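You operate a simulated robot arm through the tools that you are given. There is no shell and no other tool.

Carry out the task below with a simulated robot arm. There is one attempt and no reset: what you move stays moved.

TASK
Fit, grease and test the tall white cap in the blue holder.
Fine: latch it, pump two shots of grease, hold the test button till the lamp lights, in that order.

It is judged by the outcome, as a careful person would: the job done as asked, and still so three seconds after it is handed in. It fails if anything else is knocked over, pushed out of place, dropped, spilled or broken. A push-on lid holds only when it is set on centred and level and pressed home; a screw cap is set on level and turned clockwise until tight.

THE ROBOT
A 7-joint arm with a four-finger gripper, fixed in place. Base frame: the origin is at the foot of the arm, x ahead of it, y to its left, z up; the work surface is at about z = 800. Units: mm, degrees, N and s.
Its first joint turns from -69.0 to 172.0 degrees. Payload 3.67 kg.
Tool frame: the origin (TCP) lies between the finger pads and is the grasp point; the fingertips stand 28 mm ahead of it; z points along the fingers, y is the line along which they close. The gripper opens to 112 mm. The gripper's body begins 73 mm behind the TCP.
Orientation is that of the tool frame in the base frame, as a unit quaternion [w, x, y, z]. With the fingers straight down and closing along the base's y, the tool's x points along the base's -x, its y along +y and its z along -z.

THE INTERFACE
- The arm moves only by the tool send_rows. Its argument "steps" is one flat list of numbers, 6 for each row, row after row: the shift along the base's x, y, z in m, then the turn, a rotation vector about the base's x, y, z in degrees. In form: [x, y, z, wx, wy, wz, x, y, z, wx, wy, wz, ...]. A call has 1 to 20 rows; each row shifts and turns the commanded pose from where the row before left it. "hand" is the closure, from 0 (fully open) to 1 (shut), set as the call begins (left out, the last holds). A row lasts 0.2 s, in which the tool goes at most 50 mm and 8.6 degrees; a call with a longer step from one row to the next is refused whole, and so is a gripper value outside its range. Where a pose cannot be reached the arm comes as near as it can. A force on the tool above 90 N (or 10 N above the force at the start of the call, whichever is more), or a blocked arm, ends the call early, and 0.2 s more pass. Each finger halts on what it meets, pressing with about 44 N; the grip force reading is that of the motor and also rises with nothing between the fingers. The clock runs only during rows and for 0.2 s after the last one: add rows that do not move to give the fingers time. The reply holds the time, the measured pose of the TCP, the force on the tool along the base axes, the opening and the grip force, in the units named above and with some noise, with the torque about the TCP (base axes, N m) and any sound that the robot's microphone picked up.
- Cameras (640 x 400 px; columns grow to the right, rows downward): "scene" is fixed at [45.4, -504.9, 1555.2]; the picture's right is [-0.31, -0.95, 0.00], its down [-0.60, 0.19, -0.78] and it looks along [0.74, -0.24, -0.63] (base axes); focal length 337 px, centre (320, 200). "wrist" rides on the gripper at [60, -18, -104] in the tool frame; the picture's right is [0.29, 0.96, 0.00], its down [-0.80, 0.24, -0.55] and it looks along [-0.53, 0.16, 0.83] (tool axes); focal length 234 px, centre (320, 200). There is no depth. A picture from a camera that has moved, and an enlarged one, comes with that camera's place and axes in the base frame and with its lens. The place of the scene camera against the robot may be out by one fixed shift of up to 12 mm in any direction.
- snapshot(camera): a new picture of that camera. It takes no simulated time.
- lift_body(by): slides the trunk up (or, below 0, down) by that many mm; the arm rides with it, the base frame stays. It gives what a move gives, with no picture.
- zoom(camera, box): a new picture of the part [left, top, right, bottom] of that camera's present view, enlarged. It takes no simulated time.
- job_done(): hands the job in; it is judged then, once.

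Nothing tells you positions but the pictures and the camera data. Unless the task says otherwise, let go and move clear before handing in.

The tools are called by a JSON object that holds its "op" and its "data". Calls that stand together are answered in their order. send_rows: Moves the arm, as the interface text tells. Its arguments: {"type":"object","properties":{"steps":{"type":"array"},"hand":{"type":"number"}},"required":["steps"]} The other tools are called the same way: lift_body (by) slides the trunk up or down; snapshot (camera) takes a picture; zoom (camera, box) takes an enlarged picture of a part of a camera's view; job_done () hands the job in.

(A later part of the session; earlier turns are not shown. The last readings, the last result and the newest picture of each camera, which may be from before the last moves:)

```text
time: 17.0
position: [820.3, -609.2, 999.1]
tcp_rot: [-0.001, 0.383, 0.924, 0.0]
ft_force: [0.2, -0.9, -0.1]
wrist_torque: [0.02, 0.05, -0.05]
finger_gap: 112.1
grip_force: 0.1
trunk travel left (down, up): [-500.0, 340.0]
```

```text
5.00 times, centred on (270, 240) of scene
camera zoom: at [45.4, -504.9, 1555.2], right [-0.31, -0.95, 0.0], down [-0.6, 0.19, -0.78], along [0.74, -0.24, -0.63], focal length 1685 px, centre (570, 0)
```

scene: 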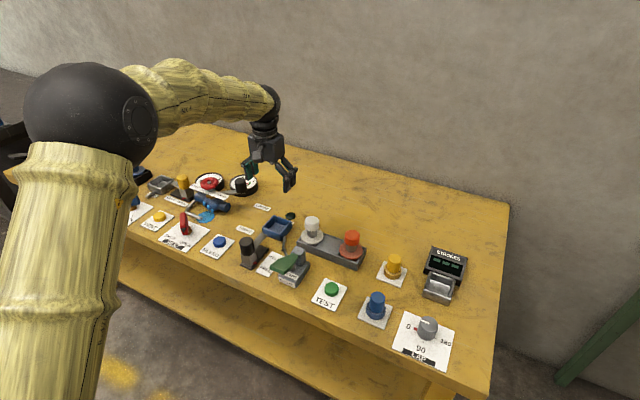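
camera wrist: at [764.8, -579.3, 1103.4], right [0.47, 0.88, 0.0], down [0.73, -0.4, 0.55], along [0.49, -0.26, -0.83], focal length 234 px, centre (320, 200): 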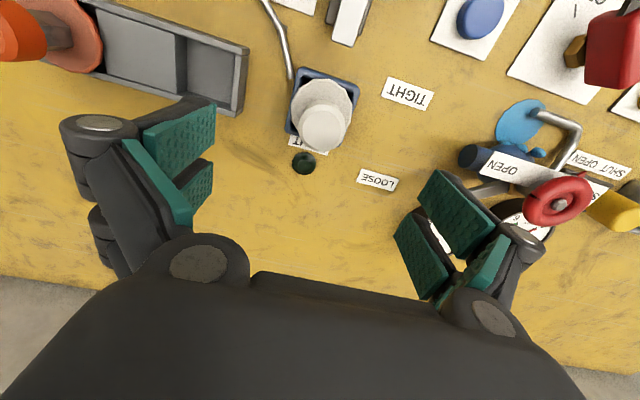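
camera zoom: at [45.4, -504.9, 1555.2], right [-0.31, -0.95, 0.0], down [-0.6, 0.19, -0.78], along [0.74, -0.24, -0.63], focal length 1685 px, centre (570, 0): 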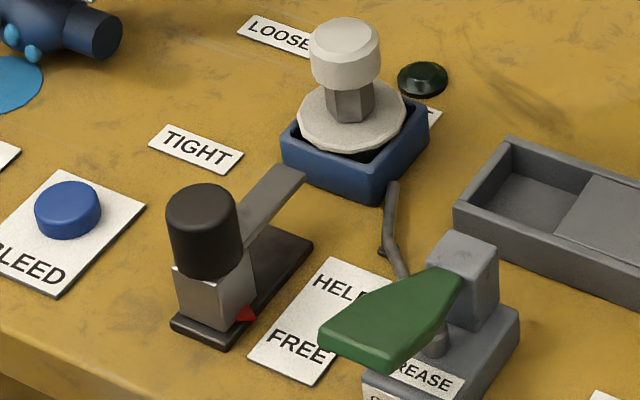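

The cap sits level and centred in the blue holder. The clamp's bar lines up with the holder centre and must slide about 47 mm away from me (FREE→HELD). I move above its black knob.

{"op": "send_rows", "data": {"steps": [-0.0259, 0.0265, 0, 0, 0, 0, -0.0259, 0.0265, 0, 0, 0, 0, -0.0259, 0.0265, 0, 0, 0, 0, -0.0259, 0.0265, 0, 0, 0, 0, 0, 0, 0, 0, 0, 0, 0, 0, 0, 0, 0, 0]}}

{"op": "snapshot", "data": {"camera": "wrist"}}

{"op": "zoom", "data": {"camera": "wrist", "box": [230, 40, 390, 200]}}

{"op": "zoom", "data": {"camera": "scene", "box": [220, 210, 310, 300]}}

```text
time: 18.4
position: [715.5, -500.4, 1001.2]
tcp_rot: [0.0, 0.382, 0.924, 0.0]
ft_force: [-0.6, 0.8, 0.5]
wrist_torque: [-0.01, 0.0, 0.01]
finger_gap: 112.0
grip_force: 0.1
trunk travel left (down, up): [-500.0, 340.0]
```

```text
taken
camera wrist: at [660.5, -470.9, 1104.4], right [0.47, 0.88, 0.0], down [0.73, -0.39, 0.55], along [0.49, -0.26, -0.83], focal length 234 px, centre (320, 200)
```

wrist: 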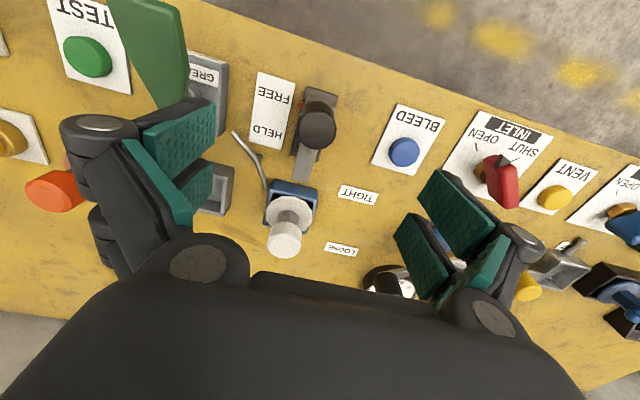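

```text
2.50 times, centred on (310, 120) of wrist
camera zoom: at [660.5, -470.9, 1104.4], right [0.47, 0.88, 0.0], down [0.73, -0.39, 0.55], along [0.49, -0.26, -0.83], focal length 585 px, centre (345, 400)
```

zoom: 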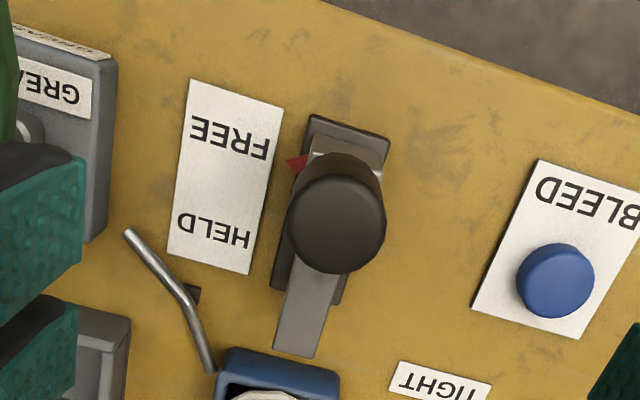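

```text
4.44 times, centred on (265, 255) of scene
camera zoom: at [45.4, -504.9, 1555.2], right [-0.31, -0.95, 0.0], down [-0.6, 0.19, -0.78], along [0.74, -0.24, -0.63], focal length 1498 px, centre (564, -44)
```

zoom: 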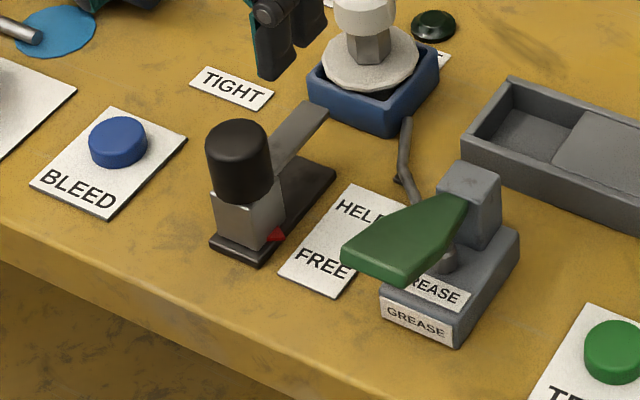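

The knob is at about (716.5, -504), 35 mm wide, top near z 887. I narrow the fingers to about 67 mm and lower around it.

{"op": "send_rows", "data": {"steps": [0.001, -0.0033, -0.02, 0, 0, 0, 0, 0, -0.02, 0, 0, 0, 0, 0, -0.02, 0, 0, 0, 0, 0, 0, 0, 0, 0], "hand": 0.4}}

{"op": "snapshot", "data": {"camera": "wrist"}}

{"op": "zoom", "data": {"camera": "scene", "box": [200, 170, 320, 300]}}

```text
time: 19.4
position: [716.7, -505.4, 941.2]
tcp_rot: [0.0, 0.383, 0.924, 0.0]
ft_force: [0.2, -0.4, -0.2]
wrist_torque: [-0.03, 0.02, -0.01]
finger_gap: 66.9
grip_force: 0.1
trunk travel left (down, up): [-500.0, 340.0]
```

```text
taken
camera wrist: at [662.4, -475.0, 1045.4], right [0.47, 0.88, 0.0], down [0.73, -0.39, 0.55], along [0.49, -0.26, -0.83], focal length 234 px, centre (320, 200)
```

wrist: 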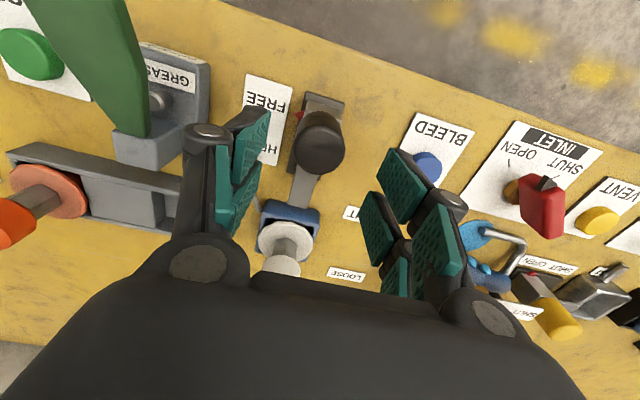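

```text
3.08 times, centred on (260, 235) of scene
camera zoom: at [45.4, -504.9, 1555.2], right [-0.31, -0.95, 0.0], down [-0.6, 0.19, -0.78], along [0.74, -0.24, -0.63], focal length 1037 px, centre (505, 92)
```

zoom: 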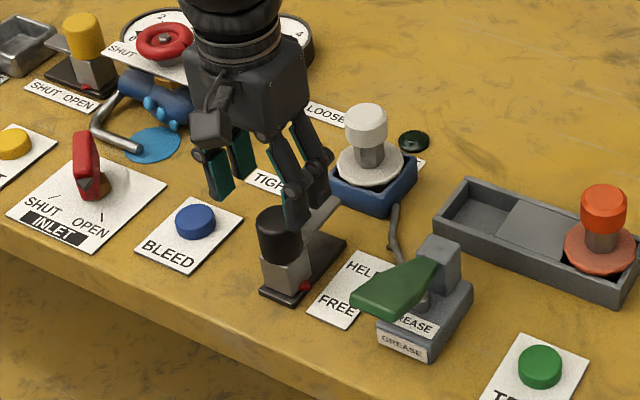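

{"op": "zoom", "data": {"camera": "wrist", "box": [260, 80, 380, 200]}}

```text
3.33 times, centred on (320, 140) of wrist
camera zoom: at [662.4, -475.0, 1045.4], right [0.47, 0.88, 0.0], down [0.73, -0.39, 0.55], along [0.49, -0.26, -0.83], focal length 781 px, centre (320, 400)
```

zoom: 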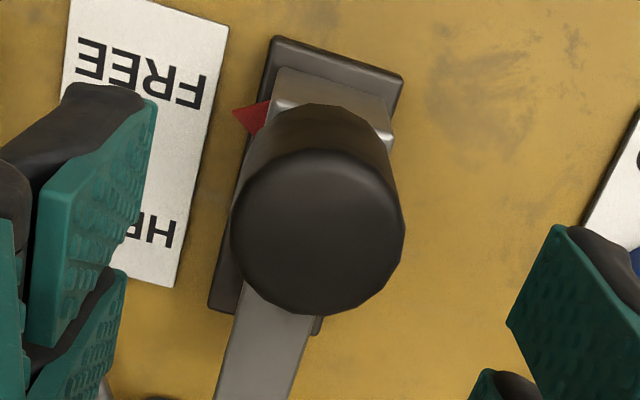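

The knob is centred between the fingers. I lower to z ≈ 882 and close on it.

{"op": "send_rows", "data": {"steps": [0, 0, -0.02, 0, 0, 0, 0, 0, -0.02, 0, 0, 0, 0, 0, -0.012, 0, 0, 0, 0, 0, -0.007, 0, 0, 0, 0, 0, 0, 0, 0, 0]}}

{"op": "snapshot", "data": {"camera": "wrist"}}

{"op": "zoom", "data": {"camera": "scene", "box": [200, 190, 320, 300]}}

```text
time: 20.6
position: [718.3, -505.6, 883.3]
tcp_rot: [0.0, 0.383, 0.924, 0.0]
ft_force: [-0.2, 0.0, 0.2]
wrist_torque: [-0.01, -0.01, -0.03]
finger_gap: 67.0
grip_force: 0.1
trunk travel left (down, up): [-500.0, 340.0]
```

```text
taken
camera wrist: at [662.2, -475.5, 986.6], right [0.47, 0.88, 0.0], down [0.73, -0.39, 0.55], along [0.49, -0.26, -0.83], focal length 234 px, centre (320, 200)
```

wrist: 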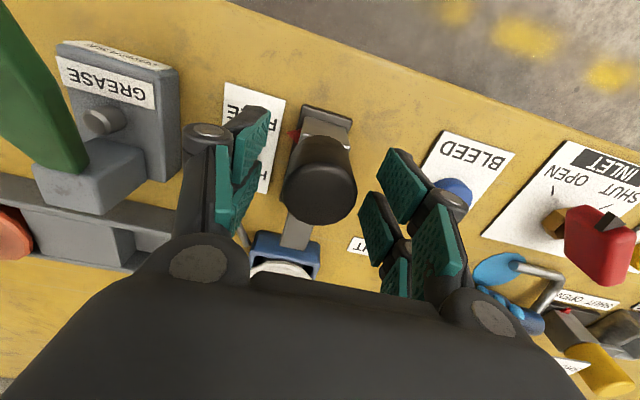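

```text
3.64 times, centred on (260, 245) of scene
camera zoom: at [45.4, -504.9, 1555.2], right [-0.31, -0.95, 0.0], down [-0.6, 0.19, -0.78], along [0.74, -0.24, -0.63], focal length 1225 px, centre (538, 36)
```

zoom: 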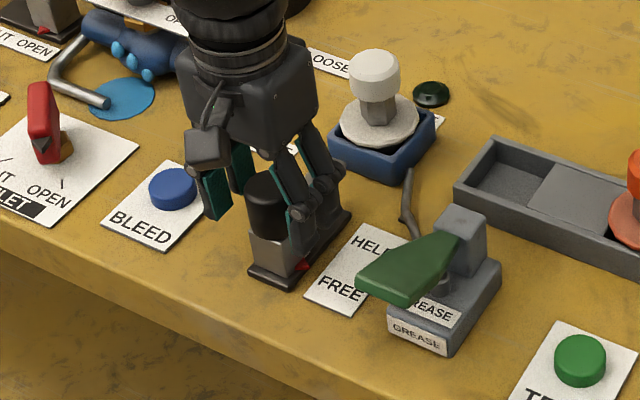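

{"op": "send_rows", "data": {"steps": [0, 0, 0, 0, 0, 0, 0, 0, 0, 0, 0, 0, 0, 0, 0, 0, 0, 0], "hand": 1}}

{"op": "snapshot", "data": {"camera": "wrist"}}

```text
time: 21.4
position: [717.0, -504.5, 883.2]
tcp_rot: [0.0, 0.382, 0.924, 0.0]
ft_force: [0.1, 0.2, -0.2]
wrist_torque: [-0.19, -0.26, 0.08]
finger_gap: 35.1
grip_force: 45.2
trunk travel left (down, up): [-500.0, 340.0]
```

```text
taken
camera wrist: at [662.4, -475.6, 986.4], right [0.47, 0.88, 0.0], down [0.73, -0.39, 0.55], along [0.49, -0.26, -0.83], focal length 234 px, centre (320, 200)
```

wrist: 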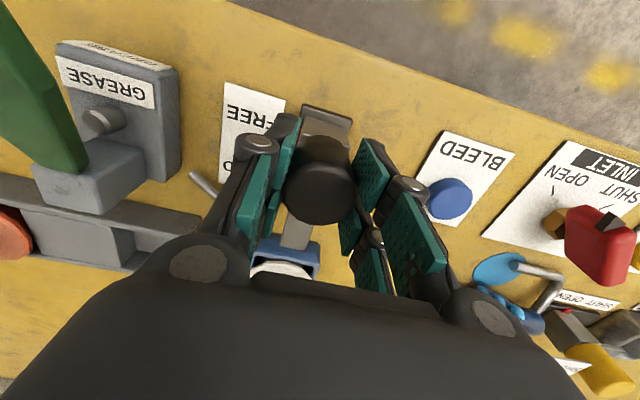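

The knob is held at 35 mm. I slide it gently away (+n) 10 mm and watch force.

{"op": "send_rows", "data": {"steps": [0.0035, -0.0035, 0, 0, 0, 0, 0.0035, -0.0035, 0, 0, 0, 0, 0, 0, 0, 0, 0, 0]}}

{"op": "zoom", "data": {"camera": "scene", "box": [220, 200, 320, 300]}}

```text
time: 22.2
position: [725.3, -512.6, 882.7]
tcp_rot: [0.0, 0.383, 0.924, 0.0]
ft_force: [-0.1, 0.4, 5.4]
wrist_torque: [0.8, 0.9, -0.05]
finger_gap: 35.1
grip_force: 45.2
trunk travel left (down, up): [-500.0, 340.0]
```

```text
4.00 times, centred on (270, 250) of scene
camera zoom: at [45.4, -504.9, 1555.2], right [-0.31, -0.95, 0.0], down [-0.6, 0.19, -0.78], along [0.74, -0.24, -0.63], focal length 1348 px, centre (520, 0)
```

zoom: 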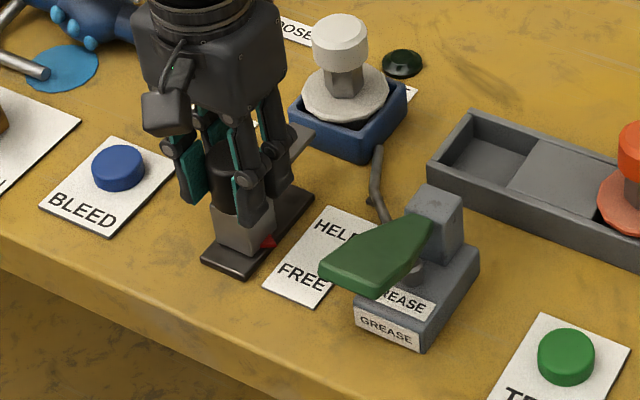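

The clamp slides freely with the knob. I continue 20 mm.

{"op": "send_rows", "data": {"steps": [0.0035, -0.0035, 0, 0, 0, 0, 0.0035, -0.0035, 0, 0, 0, 0, 0.0035, -0.0035, 0, 0, 0, 0, 0.0035, -0.0035, 0, 0, 0, 0, 0, 0, 0, 0, 0, 0]}}

{"op": "zoom", "data": {"camera": "scene", "box": [220, 200, 320, 300]}}

{"op": "snapshot", "data": {"camera": "wrist"}}

```text
time: 23.4
position: [738.0, -525.7, 881.9]
tcp_rot: [0.001, 0.384, 0.924, -0.001]
ft_force: [-2.4, -4.5, 7.6]
wrist_torque: [-0.06, 0.34, -0.01]
finger_gap: 35.1
grip_force: 44.9
trunk travel left (down, up): [-500.0, 340.0]
```

```text
4.00 times, centred on (270, 250) of scene
camera zoom: at [45.4, -504.9, 1555.2], right [-0.31, -0.95, 0.0], down [-0.6, 0.19, -0.78], along [0.74, -0.24, -0.63], focal length 1348 px, centre (520, 0)
```

zoom: 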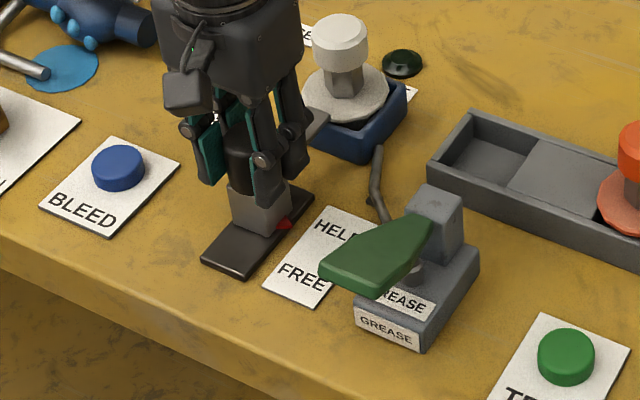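

```text
taken
camera wrist: at [683.0, -496.2, 986.3], right [0.47, 0.88, 0.0], down [0.73, -0.39, 0.55], along [0.49, -0.26, -0.83], focal length 234 px, centre (320, 200)
```

wrist: 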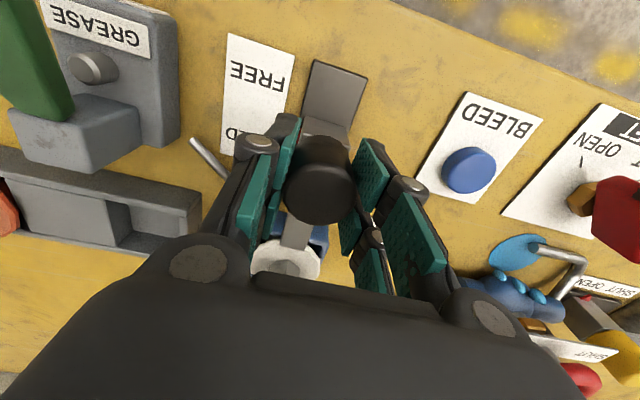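

About 30 mm moved; the bar nears the cap flange. I check the bar height against the flange before continuing.

{"op": "zoom", "data": {"camera": "wrist", "box": [240, 190, 350, 290]}}

{"op": "zoom", "data": {"camera": "scene", "box": [270, 205, 320, 245]}}

```text
4.00 times, centred on (295, 240) of wrist
camera zoom: at [683.0, -496.2, 986.3], right [0.47, 0.88, 0.0], down [0.73, -0.39, 0.55], along [0.49, -0.26, -0.83], focal length 937 px, centre (420, 40)
```

zoom: 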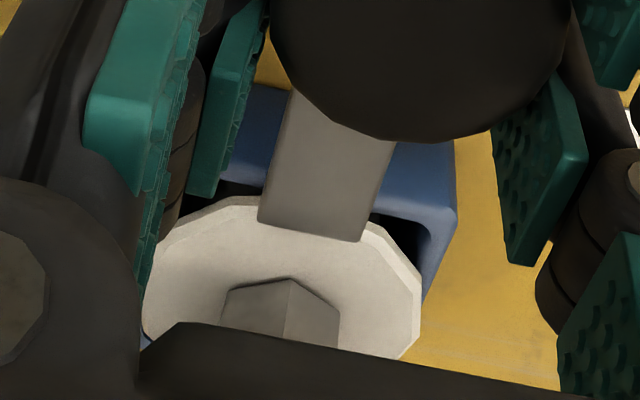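

```text
10.00 times, centred on (295, 225) of scene
camera zoom: at [45.4, -504.9, 1555.2], right [-0.31, -0.95, 0.0], down [-0.6, 0.19, -0.78], along [0.74, -0.24, -0.63], focal length 3370 px, centre (570, -50)
```

zoom: 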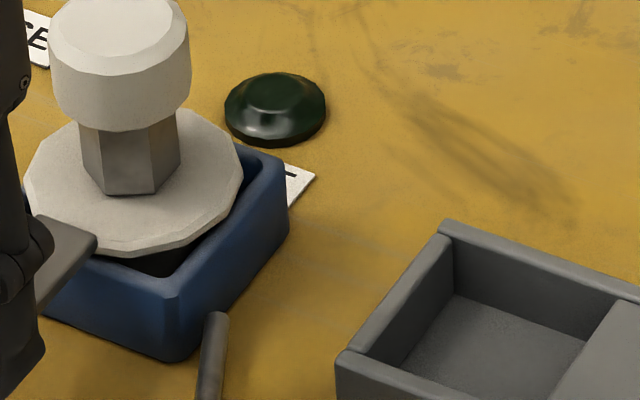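

{"op": "send_rows", "data": {"steps": [0.0021, -0.0021, 0, 0, 0, 0, 0.0021, -0.0021, 0, 0, 0, 0, 0, 0, 0, 0, 0, 0]}}

{"op": "zoom", "data": {"camera": "wrist", "box": [240, 190, 350, 290]}}

{"op": "zoom", "data": {"camera": "scene", "box": [250, 205, 310, 255]}}

```text
time: 24.2
position: [741.5, -529.9, 882.9]
tcp_rot: [-0.001, 0.382, 0.924, 0.0]
ft_force: [-3.1, -4.7, 8.8]
wrist_torque: [-0.57, -0.31, -0.07]
finger_gap: 35.1
grip_force: 44.4
trunk travel left (down, up): [-500.0, 340.0]
```

```text
4.00 times, centred on (295, 240) of wrist
camera zoom: at [687.0, -500.2, 986.4], right [0.47, 0.88, 0.0], down [0.73, -0.39, 0.55], along [0.49, -0.26, -0.83], focal length 937 px, centre (420, 40)
```

zoom: 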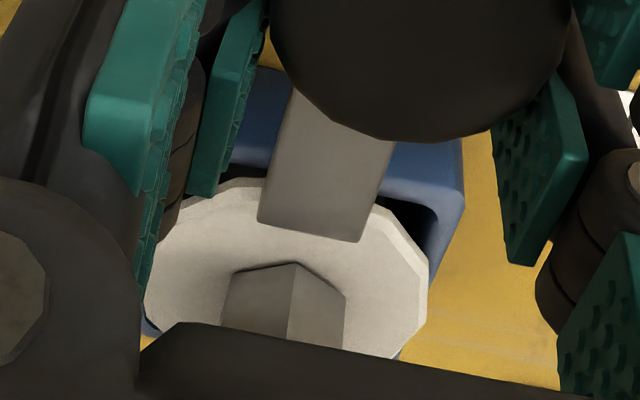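

```text
8.00 times, centred on (280, 230) of scene
camera zoom: at [45.4, -504.9, 1555.2], right [-0.31, -0.95, 0.0], down [-0.6, 0.19, -0.78], along [0.74, -0.24, -0.63], focal length 2696 px, centre (640, -40)
```

zoom: 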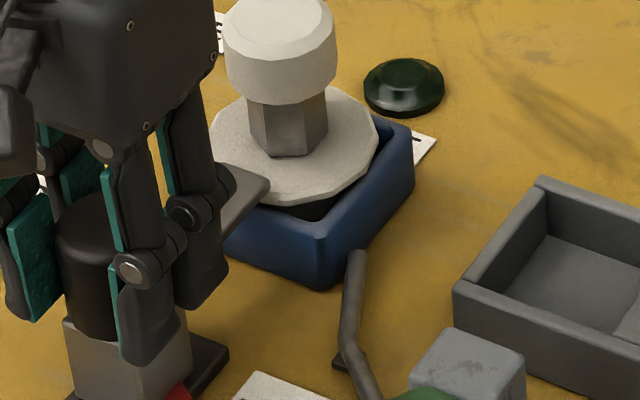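

The bar passes above the flange. I continue toward HELD.

{"op": "send_rows", "data": {"steps": [0.0021, -0.0021, 0, 0, 0, 0, 0.0021, -0.0021, 0, 0, 0, 0, 0.0014, -0.0014, 0, 0, 0, 0, 0, 0, 0, 0, 0, 0]}}

{"op": "snapshot", "data": {"camera": "wrist"}}

{"op": "zoom", "data": {"camera": "scene", "box": [230, 205, 310, 285]}}

```text
time: 25.2
position: [749.0, -536.7, 882.0]
tcp_rot: [0.0, 0.384, 0.923, 0.001]
ft_force: [-5.0, -8.3, 8.4]
wrist_torque: [-0.17, 0.29, 0.05]
finger_gap: 35.0
grip_force: 45.7
trunk travel left (down, up): [-500.0, 340.0]
```

```text
taken
camera wrist: at [693.1, -506.4, 986.3], right [0.47, 0.88, 0.0], down [0.73, -0.4, 0.55], along [0.49, -0.26, -0.83], focal length 234 px, centre (320, 200)
```

wrist: 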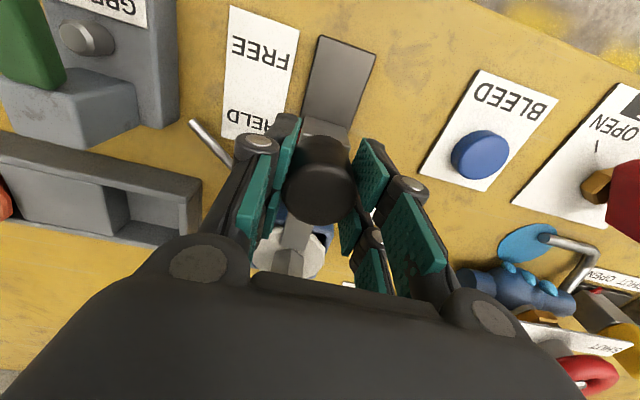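

```text
5.00 times, centred on (270, 245) of scene
camera zoom: at [45.4, -504.9, 1555.2], right [-0.31, -0.95, 0.0], down [-0.6, 0.19, -0.78], along [0.74, -0.24, -0.63], focal length 1685 px, centre (570, -25)
```

zoom: 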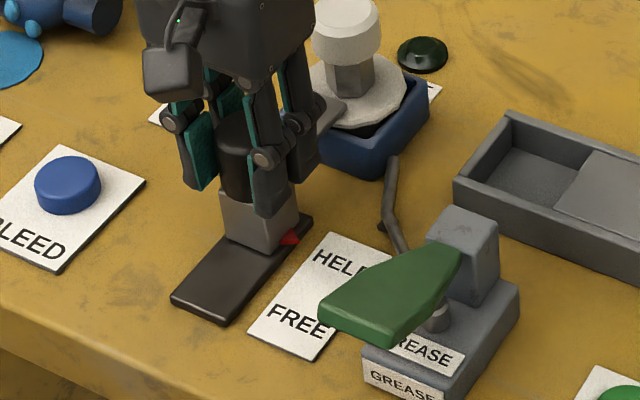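

The pointer is close to HELD. I ease the small sideways load and continue in fine steps to feel for the end stop.

{"op": "send_rows", "data": {"steps": [0.0003, -0.0017, 0, 0, 0, 0, 0.0003, -0.0017, 0, 0, 0, 0, 0, 0, 0, 0, 0, 0]}}

{"op": "zoom", "data": {"camera": "scene", "box": [230, 205, 310, 285]}}

```text
time: 26.0
position: [748.9, -536.9, 883.1]
tcp_rot: [0.0, 0.383, 0.924, 0.001]
ft_force: [-3.6, 3.7, 8.2]
wrist_torque: [0.28, -0.41, -0.04]
finger_gap: 35.1
grip_force: 44.8
trunk travel left (down, up): [-500.0, 340.0]
```

```text
5.00 times, centred on (270, 245) of scene
camera zoom: at [45.4, -504.9, 1555.2], right [-0.31, -0.95, 0.0], down [-0.6, 0.19, -0.78], along [0.74, -0.24, -0.63], focal length 1685 px, centre (570, -25)
```

zoom: 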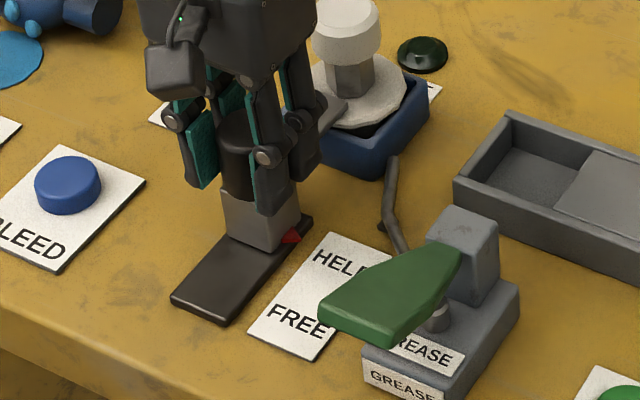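

{"op": "send_rows", "data": {"steps": [0.0011, -0.0011, 0, 0, 0, 0, 0.0011, -0.0011, 0, 0, 0, 0, 0, 0, 0, 0, 0, 0]}}

{"op": "zoom", "data": {"camera": "scene", "box": [230, 205, 310, 285]}}

{"op": "zoom", "data": {"camera": "wrist", "box": [200, 20, 400, 150]}}

```text
time: 26.8
position: [748.3, -537.3, 881.5]
tcp_rot: [-0.001, 0.383, 0.924, 0.001]
ft_force: [-20.1, 27.1, 2.2]
wrist_torque: [1.0, 0.77, 0.08]
finger_gap: 35.2
grip_force: 44.7
trunk travel left (down, up): [-500.0, 340.0]
```

```text
5.00 times, centred on (270, 245) of scene
camera zoom: at [45.4, -504.9, 1555.2], right [-0.31, -0.95, 0.0], down [-0.6, 0.19, -0.78], along [0.74, -0.24, -0.63], focal length 1685 px, centre (570, -25)
```

zoom: 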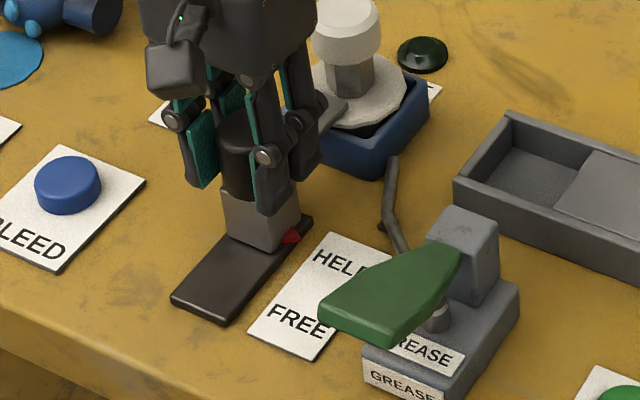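

```text
3.08 times, centred on (300, 85) of wrist
camera zoom: at [694.6, -507.8, 986.5], right [0.47, 0.88, 0.0], down [0.73, -0.39, 0.55], along [0.49, -0.26, -0.83], focal length 720 px, centre (382, 554)
```

zoom: 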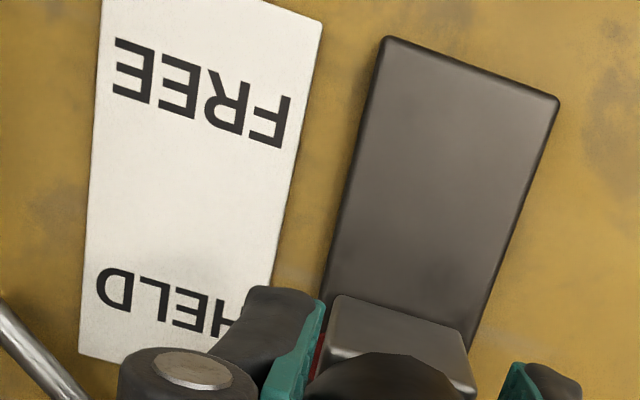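

Firm resistance (≈33 N) with no more travel and the pointer at HELD: the clamp is at its stop. I relieve the push and open the fingers.

{"op": "send_rows", "data": {"steps": [-0.001, 0.001, 0, 0, 0, 0, -0.001, 0.0012, 0, 0, 0, 0, 0, 0, 0, 0, 0, 0]}}

{"op": "send_rows", "data": {"steps": [0, 0, 0, 0, 0, 0, 0, 0, 0, 0, 0, 0, 0, 0, 0, 0, 0, 0], "hand": 0.4}}

{"op": "zoom", "data": {"camera": "scene", "box": [230, 205, 310, 285]}}

```text
time: 27.6
position: [751.0, -537.2, 881.9]
tcp_rot: [0.001, 0.383, 0.924, -0.001]
ft_force: [-8.6, 22.2, -3.5]
wrist_torque: [0.6, 0.23, 0.2]
finger_gap: 35.1
grip_force: 45.0
trunk travel left (down, up): [-500.0, 340.0]
```

```text
time: 28.4
position: [749.4, -539.3, 881.5]
tcp_rot: [0.0, 0.383, 0.924, 0.0]
ft_force: [-0.3, -0.6, 0.3]
wrist_torque: [0.0, 0.0, -0.02]
finger_gap: 67.0
grip_force: 0.1
trunk travel left (down, up): [-500.0, 340.0]
```

```text
5.00 times, centred on (270, 245) of scene
camera zoom: at [45.4, -504.9, 1555.2], right [-0.31, -0.95, 0.0], down [-0.6, 0.19, -0.78], along [0.74, -0.24, -0.63], focal length 1685 px, centre (570, -25)
```

zoom: 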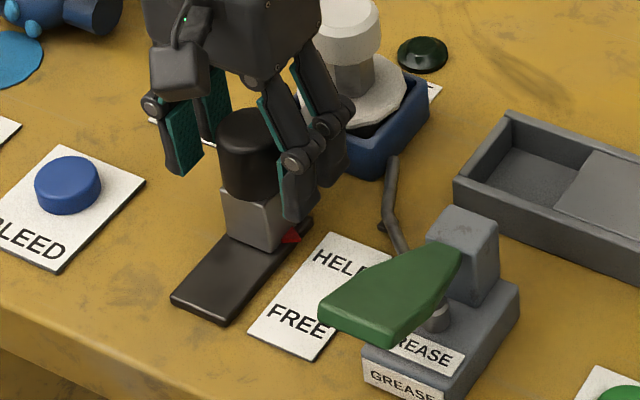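

Released; the clamp stays at HELD. I rise straight up clear of the knob and check.

{"op": "send_rows", "data": {"steps": [0, 0, 0.02, 0, 0, 0, 0, 0, 0.03, 0, 0, 0, 0, 0, 0.04, 0, 0, 0, 0, 0, 0.03, 0, 0, 0, 0, 0, 0, 0, 0, 0]}}

{"op": "snapshot", "data": {"camera": "wrist"}}

{"op": "zoom", "data": {"camera": "wrist", "box": [200, 50, 400, 250]}}

{"op": "zoom", "data": {"camera": "scene", "box": [230, 205, 330, 305]}}

```text
time: 29.6
position: [751.4, -539.7, 1000.2]
tcp_rot: [0.0, 0.383, 0.924, 0.0]
ft_force: [0.2, -0.3, -0.1]
wrist_torque: [-0.01, 0.04, 0.03]
finger_gap: 67.4
grip_force: 0.1
trunk travel left (down, up): [-500.0, 340.0]
```

```text
taken
camera wrist: at [696.5, -509.7, 1104.2], right [0.47, 0.88, 0.0], down [0.73, -0.4, 0.55], along [0.49, -0.26, -0.83], focal length 234 px, centre (320, 200)
```

wrist: 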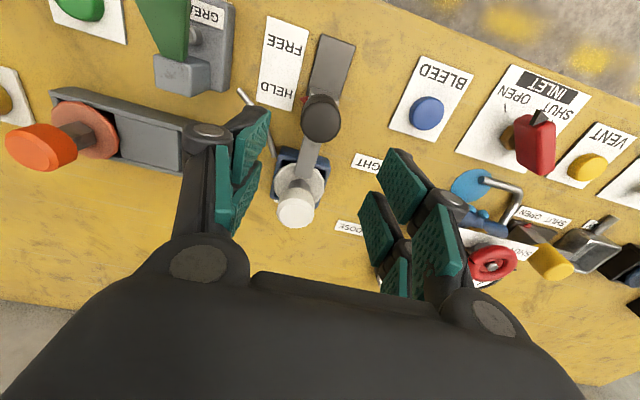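

```text
2.00 times, centred on (300, 150) of wrist
camera zoom: at [696.5, -509.7, 1104.2], right [0.47, 0.88, 0.0], down [0.73, -0.4, 0.55], along [0.49, -0.26, -0.83], focal length 468 px, centre (360, 300)
```

zoom: 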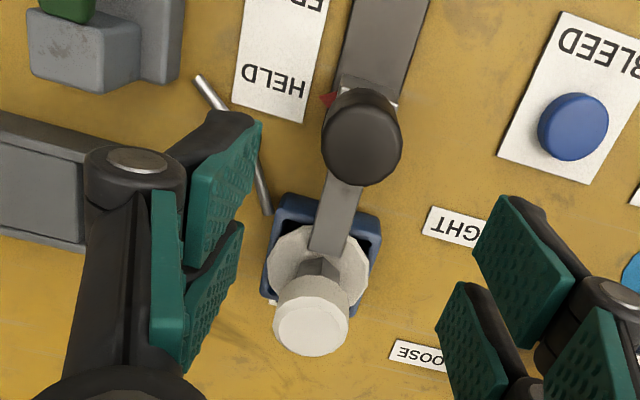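

```text
4.00 times, centred on (280, 255) of scene
camera zoom: at [45.4, -504.9, 1555.2], right [-0.31, -0.95, 0.0], down [-0.6, 0.19, -0.78], along [0.74, -0.24, -0.63], focal length 1348 px, centre (480, -20)
```

zoom: 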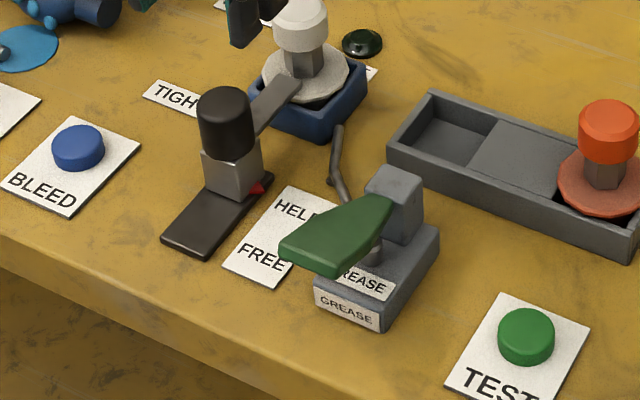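

The clamp shows HELD with its bar over the flange. Next is the grease pump; I move above its green lever to measure it.

{"op": "send_rows", "data": {"steps": [0, 0, 0.03, 0, 0, 0, -0.0278, -0.0125, 0.005, 0, 0, 0, -0.0278, -0.0125, 0.005, 0, 0, 0, -0.0278, -0.0125, 0.005, 0, 0, 0, -0.0278, -0.0125, 0.005, 0, 0, 0, 0, 0, 0, 0, 0, 0]}}

{"op": "snapshot", "data": {"camera": "wrist"}}

{"op": "zoom", "data": {"camera": "wrist", "box": [200, 0, 440, 200]}}

{"op": "zoom", "data": {"camera": "scene", "box": [262, 235, 322, 295]}}

```text
time: 31.0
position: [638.8, -589.9, 1052.6]
tcp_rot: [-0.002, 0.383, 0.924, 0.0]
ft_force: [0.1, -0.1, -0.2]
wrist_torque: [0.01, 0.01, 0.0]
finger_gap: 67.3
grip_force: 0.1
trunk travel left (down, up): [-500.0, 340.0]
```

```text
taken
camera wrist: at [583.3, -559.8, 1157.3], right [0.47, 0.88, 0.0], down [0.73, -0.39, 0.55], along [0.49, -0.26, -0.83], focal length 234 px, centre (320, 200)
```

wrist: 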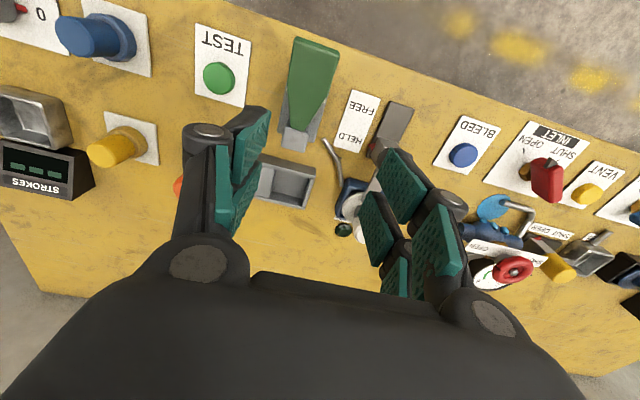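

```text
2.00 times, centred on (320, 100) of wrist
camera zoom: at [583.3, -559.8, 1157.3], right [0.47, 0.88, 0.0], down [0.73, -0.39, 0.55], along [0.49, -0.26, -0.83], focal length 468 px, centre (320, 400)
```

zoom: 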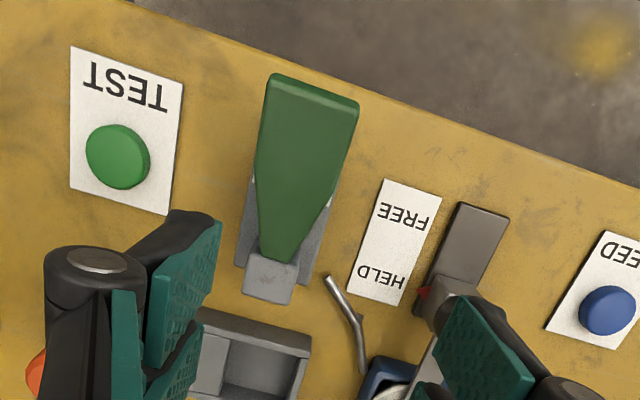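

```text
6.67 times, centred on (292, 265) of scene
camera zoom: at [45.4, -504.9, 1555.2], right [-0.31, -0.95, 0.0], down [-0.6, 0.19, -0.78], along [0.74, -0.24, -0.63], focal length 2247 px, centre (507, -233)
```

zoom: 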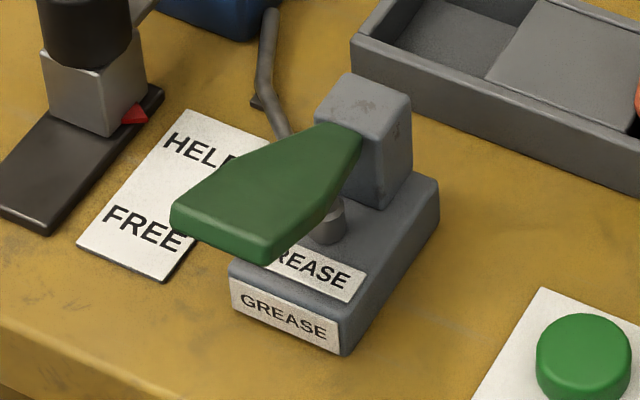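

The green lever's wide end edge is at about (583, -562), rising to z ≈ 900, with its pivot at the far block near (650, -630). I close the fingers and move above a point 15 mm in from its end.

{"op": "send_rows", "data": {"steps": [-0.0149, 0.0055, -0.0167, 0, 0, 0, -0.0149, 0.0055, -0.0167, 0, 0, 0, -0.015, 0.0056, -0.0167, 0, 0, 0, 0, 0, 0, 0, 0, 0, 0, 0, 0, 0, 0, 0], "hand": 1}}

{"op": "snapshot", "data": {"camera": "wrist"}}

{"op": "zoom", "data": {"camera": "scene", "box": [220, 170, 340, 300]}}

```text
time: 32.2
position: [593.4, -574.1, 1000.8]
tcp_rot: [-0.001, 0.384, 0.924, 0.0]
ft_force: [-0.5, -0.1, 0.7]
wrist_torque: [0.0, -0.01, -0.01]
finger_gap: 0.1
grip_force: 35.4
trunk travel left (down, up): [-500.0, 340.0]
```

```text
taken
camera wrist: at [539.2, -544.2, 1104.5], right [0.47, 0.88, 0.0], down [0.73, -0.39, 0.55], along [0.49, -0.26, -0.83], focal length 234 px, centre (320, 200)
```

wrist: 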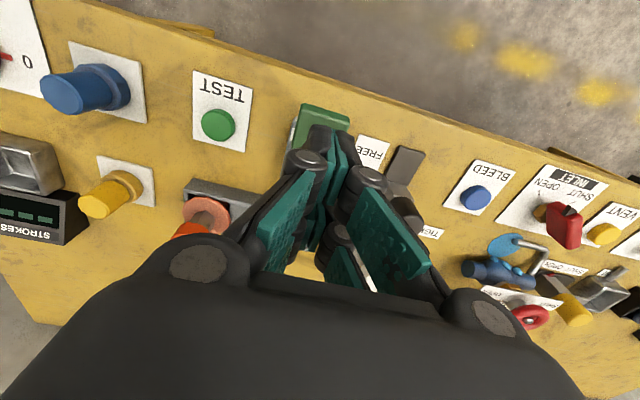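

```text
3.08 times, centred on (280, 235) of scene
camera zoom: at [45.4, -504.9, 1555.2], right [-0.31, -0.95, 0.0], down [-0.6, 0.19, -0.78], along [0.74, -0.24, -0.63], focal length 1037 px, centre (443, 92)
```

zoom: 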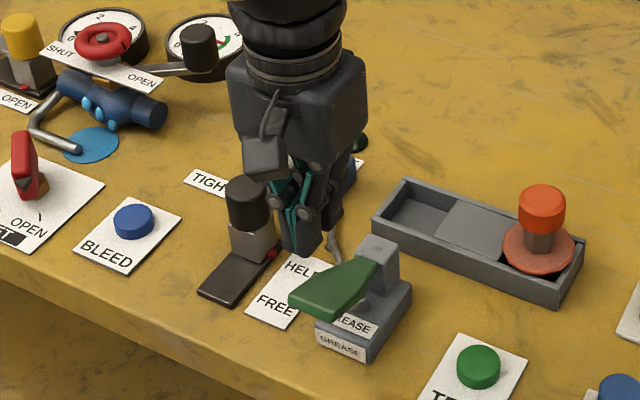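

{"op": "send_rows", "data": {"steps": [0, 0, -0.02, 0, 0, 0, 0, 0, -0.02, 0, 0, 0, 0, 0, -0.015, 0, 0, 0, 0, 0, -0.005, 0, 0, 0, 0, 0, 0, 0, 0, 0]}}

{"op": "snapshot", "data": {"camera": "wrist"}}

{"op": "zoom", "data": {"camera": "scene", "box": [240, 210, 330, 300]}}

```text
time: 33.4
position: [593.7, -573.9, 941.1]
tcp_rot: [-0.001, 0.383, 0.924, 0.0]
ft_force: [0.4, -0.5, -0.1]
wrist_torque: [0.0, 0.04, -0.02]
finger_gap: 0.2
grip_force: 35.7
trunk travel left (down, up): [-500.0, 340.0]
```

```text
taken
camera wrist: at [539.0, -543.4, 1044.7], right [0.47, 0.88, 0.0], down [0.73, -0.39, 0.55], along [0.49, -0.26, -0.83], focal length 234 px, centre (320, 200)
```

wrist: 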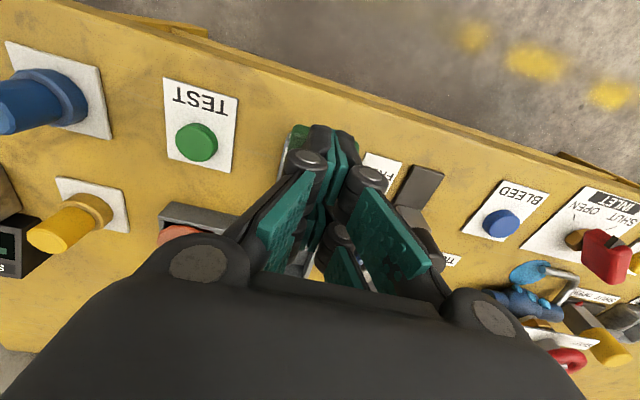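

```text
4.44 times, centred on (285, 255) of scene
camera zoom: at [45.4, -504.9, 1555.2], right [-0.31, -0.95, 0.0], down [-0.6, 0.19, -0.78], along [0.74, -0.24, -0.63], focal length 1498 px, centre (476, -44)
```

zoom: 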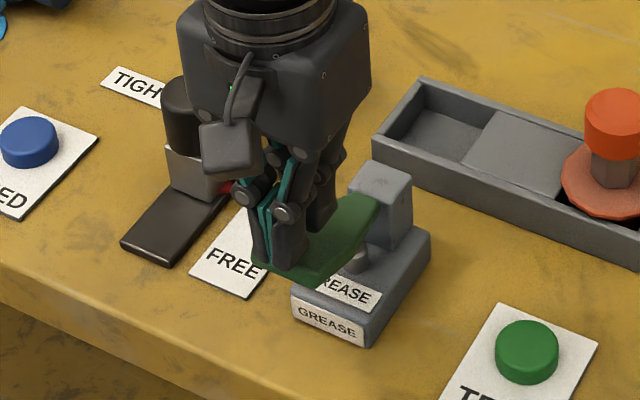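

{"op": "zoom", "data": {"camera": "wrist", "box": [250, 100, 400, 200]}}

{"op": "zoom", "data": {"camera": "scene", "box": [280, 245, 325, 285]}}

```text
4.00 times, centred on (325, 150) of wrist
camera zoom: at [539.0, -543.4, 1044.7], right [0.47, 0.88, 0.0], down [0.73, -0.39, 0.55], along [0.49, -0.26, -0.83], focal length 937 px, centre (300, 400)
```

zoom: 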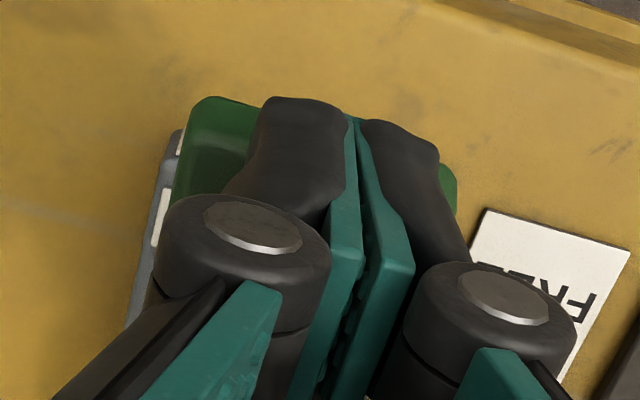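

```text
10.00 times, centred on (302, 265) of scene
camera zoom: at [45.4, -504.9, 1555.2], right [-0.31, -0.95, 0.0], down [-0.6, 0.19, -0.78], along [0.74, -0.24, -0.63], focal length 3370 px, centre (495, -450)
```

zoom: 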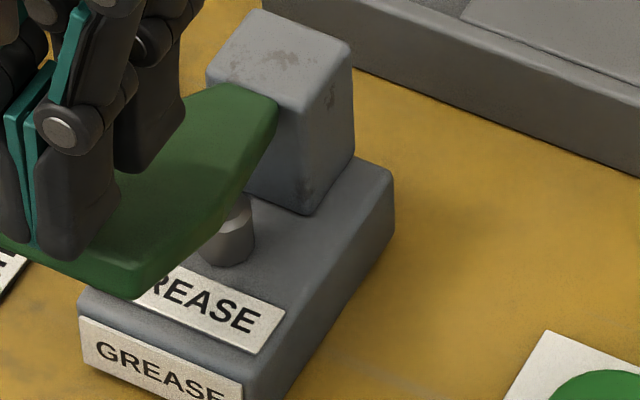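

The closed fingers are centred over the lever's wide end. I shift 6 mm inward and press down gradually.

{"op": "send_rows", "data": {"steps": [0.0042, -0.0042, -0.004, 0, 0, 0, 0, 0, -0.004, 0, 0, 0, 0, 0, -0.004, 0, 0, 0, 0, 0, 0, 0, 0, 0]}}

{"op": "zoom", "data": {"camera": "scene", "box": [260, 220, 330, 290]}}

```text
time: 34.4
position: [598.1, -576.8, 930.1]
tcp_rot: [0.0, 0.383, 0.924, 0.0]
ft_force: [-0.1, 0.5, 1.3]
wrist_torque: [0.01, 0.02, 0.01]
finger_gap: 6.0
grip_force: 35.8
trunk travel left (down, up): [-500.0, 340.0]
```

```text
5.71 times, centred on (295, 255) of scene
camera zoom: at [45.4, -504.9, 1555.2], right [-0.31, -0.95, 0.0], down [-0.6, 0.19, -0.78], along [0.74, -0.24, -0.63], focal length 1926 px, centre (463, -114)
```

zoom: 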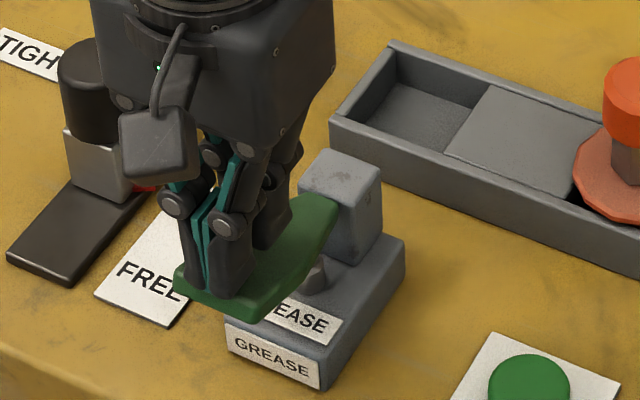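

The finger gap reads 6 mm, which is odd; I look closer before pressing further.

{"op": "zoom", "data": {"camera": "scene", "box": [275, 240, 315, 280]}}

{"op": "zoom", "data": {"camera": "wrist", "box": [250, 100, 400, 260]}}

```text
10.00 times, centred on (295, 260) of scene
camera zoom: at [45.4, -504.9, 1555.2], right [-0.31, -0.95, 0.0], down [-0.6, 0.19, -0.78], along [0.74, -0.24, -0.63], focal length 3370 px, centre (570, -400)
```

zoom: 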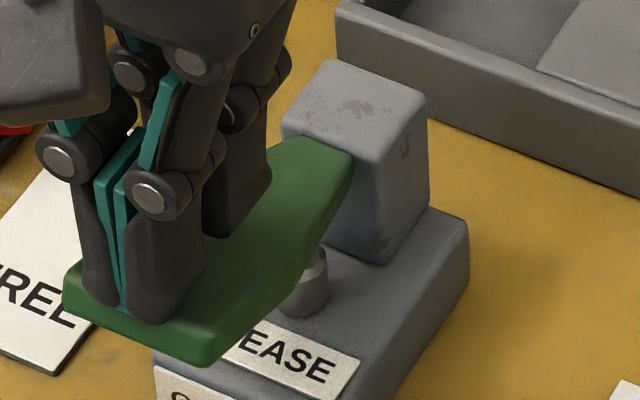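

```text
2.50 times, centred on (325, 180) of wrist
camera zoom: at [542.7, -546.6, 1033.9], right [0.47, 0.88, 0.0], down [0.73, -0.39, 0.55], along [0.49, -0.26, -0.83], focal length 585 px, centre (308, 250)
```

zoom: 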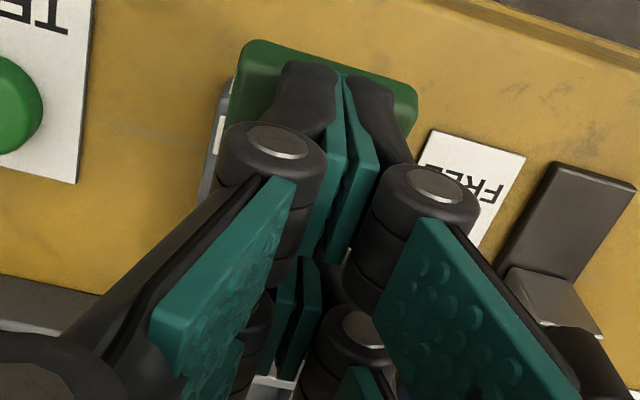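

The fingers' tips have just touched the lever and flexed slightly (adaptive phalanges). I continue pressing in small steps.

{"op": "send_rows", "data": {"steps": [0, 0, -0.004, 0, 0, 0, 0, 0, -0.004, 0, 0, 0, 0, 0, 0, 0, 0, 0]}}

{"op": "zoom", "data": {"camera": "scene", "box": [275, 240, 315, 280]}}

```text
time: 35.2
position: [598.8, -576.5, 921.1]
tcp_rot: [0.0, 0.383, 0.924, 0.0]
ft_force: [-1.8, 0.5, 2.5]
wrist_torque: [0.05, 0.06, 0.0]
finger_gap: 6.0
grip_force: 35.5
trunk travel left (down, up): [-500.0, 340.0]
```

```text
10.00 times, centred on (295, 260) of scene
camera zoom: at [45.4, -504.9, 1555.2], right [-0.31, -0.95, 0.0], down [-0.6, 0.19, -0.78], along [0.74, -0.24, -0.63], focal length 3370 px, centre (570, -400)
```

zoom: 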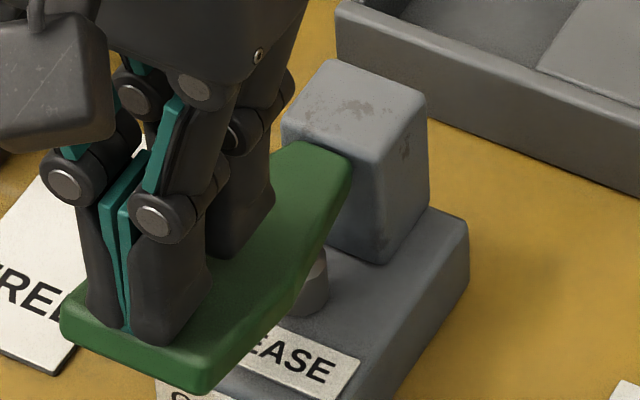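

The lever moves down easily. I keep pressing.

{"op": "send_rows", "data": {"steps": [0, 0, -0.004, 0, 0, 0, 0, 0, -0.004, 0, 0, 0, 0, 0, -0.004, 0, 0, 0, 0, 0, 0, 0, 0, 0]}}

{"op": "zoom", "data": {"camera": "scene", "box": [275, 245, 315, 285]}}

```text
time: 36.2
position: [597.5, -576.2, 909.5]
tcp_rot: [0.0, 0.383, 0.924, 0.0]
ft_force: [0.0, 0.2, 2.9]
wrist_torque: [0.08, 0.06, 0.0]
finger_gap: 6.1
grip_force: 35.3
trunk travel left (down, up): [-500.0, 340.0]
```

```text
10.00 times, centred on (295, 265) of scene
camera zoom: at [45.4, -504.9, 1555.2], right [-0.31, -0.95, 0.0], down [-0.6, 0.19, -0.78], along [0.74, -0.24, -0.63], focal length 3370 px, centre (570, -450)
```

zoom: 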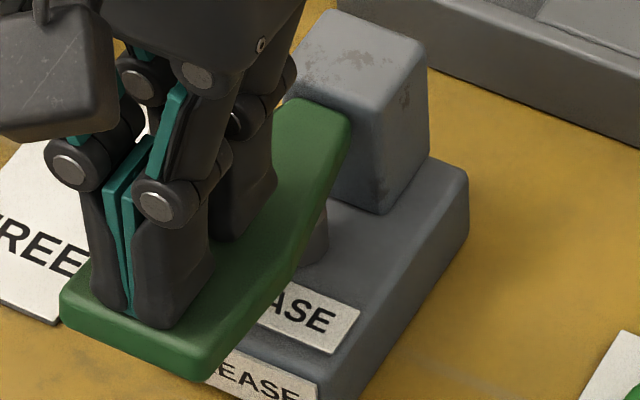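

{"op": "send_rows", "data": {"steps": [0, 0, -0.003, 0, 0, 0, 0, 0, -0.003, 0, 0, 0, 0, 0, -0.003, 0, 0, 0, 0, 0, 0, 0, 0, 0]}}

{"op": "zoom", "data": {"camera": "scene", "box": [275, 245, 315, 285]}}

```text
time: 37.2
position: [597.6, -577.6, 901.0]
tcp_rot: [0.0, 0.383, 0.924, 0.0]
ft_force: [-0.2, 0.1, 1.9]
wrist_torque: [0.07, 0.05, -0.04]
finger_gap: 5.9
grip_force: 35.2
trunk travel left (down, up): [-500.0, 340.0]
```

```text
10.00 times, centred on (295, 265) of scene
camera zoom: at [45.4, -504.9, 1555.2], right [-0.31, -0.95, 0.0], down [-0.6, 0.19, -0.78], along [0.74, -0.24, -0.63], focal length 3370 px, centre (570, -450)
```

zoom: 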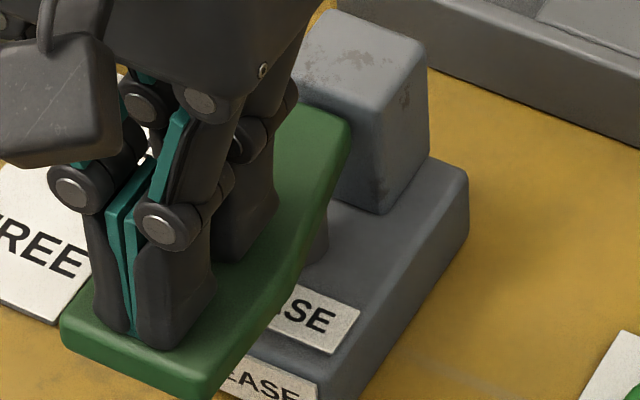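

{"op": "send_rows", "data": {"steps": [0, 0, -0.003, 0, 0, 0, 0, 0, -0.003, 0, 0, 0, 0, 0, -0.003, 0, 0, 0, 0, 0, 0, 0, 0, 0]}}

{"op": "zoom", "data": {"camera": "scene", "box": [275, 245, 315, 285]}}

```text
time: 38.2
position: [597.3, -577.1, 891.3]
tcp_rot: [0.0, 0.383, 0.924, 0.0]
ft_force: [0.0, 1.0, 5.5]
wrist_torque: [-0.08, -0.12, 0.0]
finger_gap: 5.9
grip_force: 35.9
trunk travel left (down, up): [-500.0, 340.0]
```

```text
10.00 times, centred on (295, 265) of scene
camera zoom: at [45.4, -504.9, 1555.2], right [-0.31, -0.95, 0.0], down [-0.6, 0.19, -0.78], along [0.74, -0.24, -0.63], focal length 3370 px, centre (570, -450)
```

zoom: 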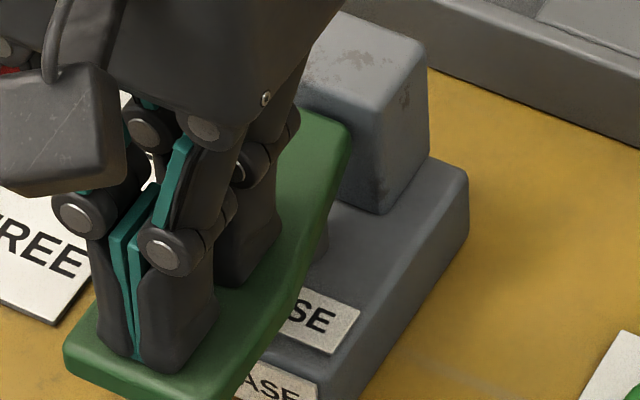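

{"op": "send_rows", "data": {"steps": [0, 0, -0.003, 0, 0, 0, 0, 0, -0.003, 0, 0, 0, 0, 0, 0, 0, 0, 0]}}

{"op": "zoom", "data": {"camera": "scene", "box": [275, 245, 315, 285]}}

```text
time: 39.0
position: [597.5, -577.0, 886.6]
tcp_rot: [-0.001, 0.382, 0.924, 0.001]
ft_force: [0.2, 0.7, 7.0]
wrist_torque: [-0.13, -0.12, 0.01]
finger_gap: 5.9
grip_force: 35.3
trunk travel left (down, up): [-500.0, 340.0]
```

```text
10.00 times, centred on (295, 265) of scene
camera zoom: at [45.4, -504.9, 1555.2], right [-0.31, -0.95, 0.0], down [-0.6, 0.19, -0.78], along [0.74, -0.24, -0.63], focal length 3370 px, centre (570, -450)
```

zoom: 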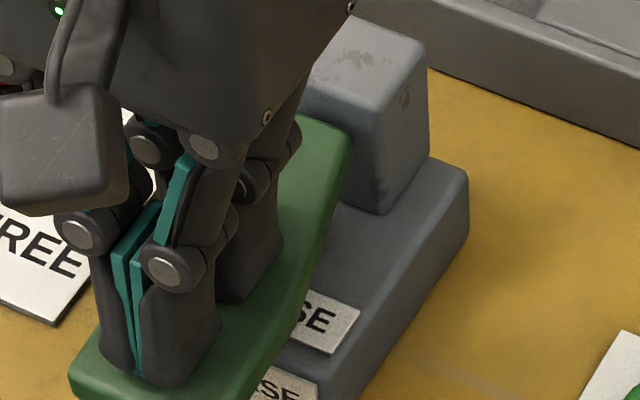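

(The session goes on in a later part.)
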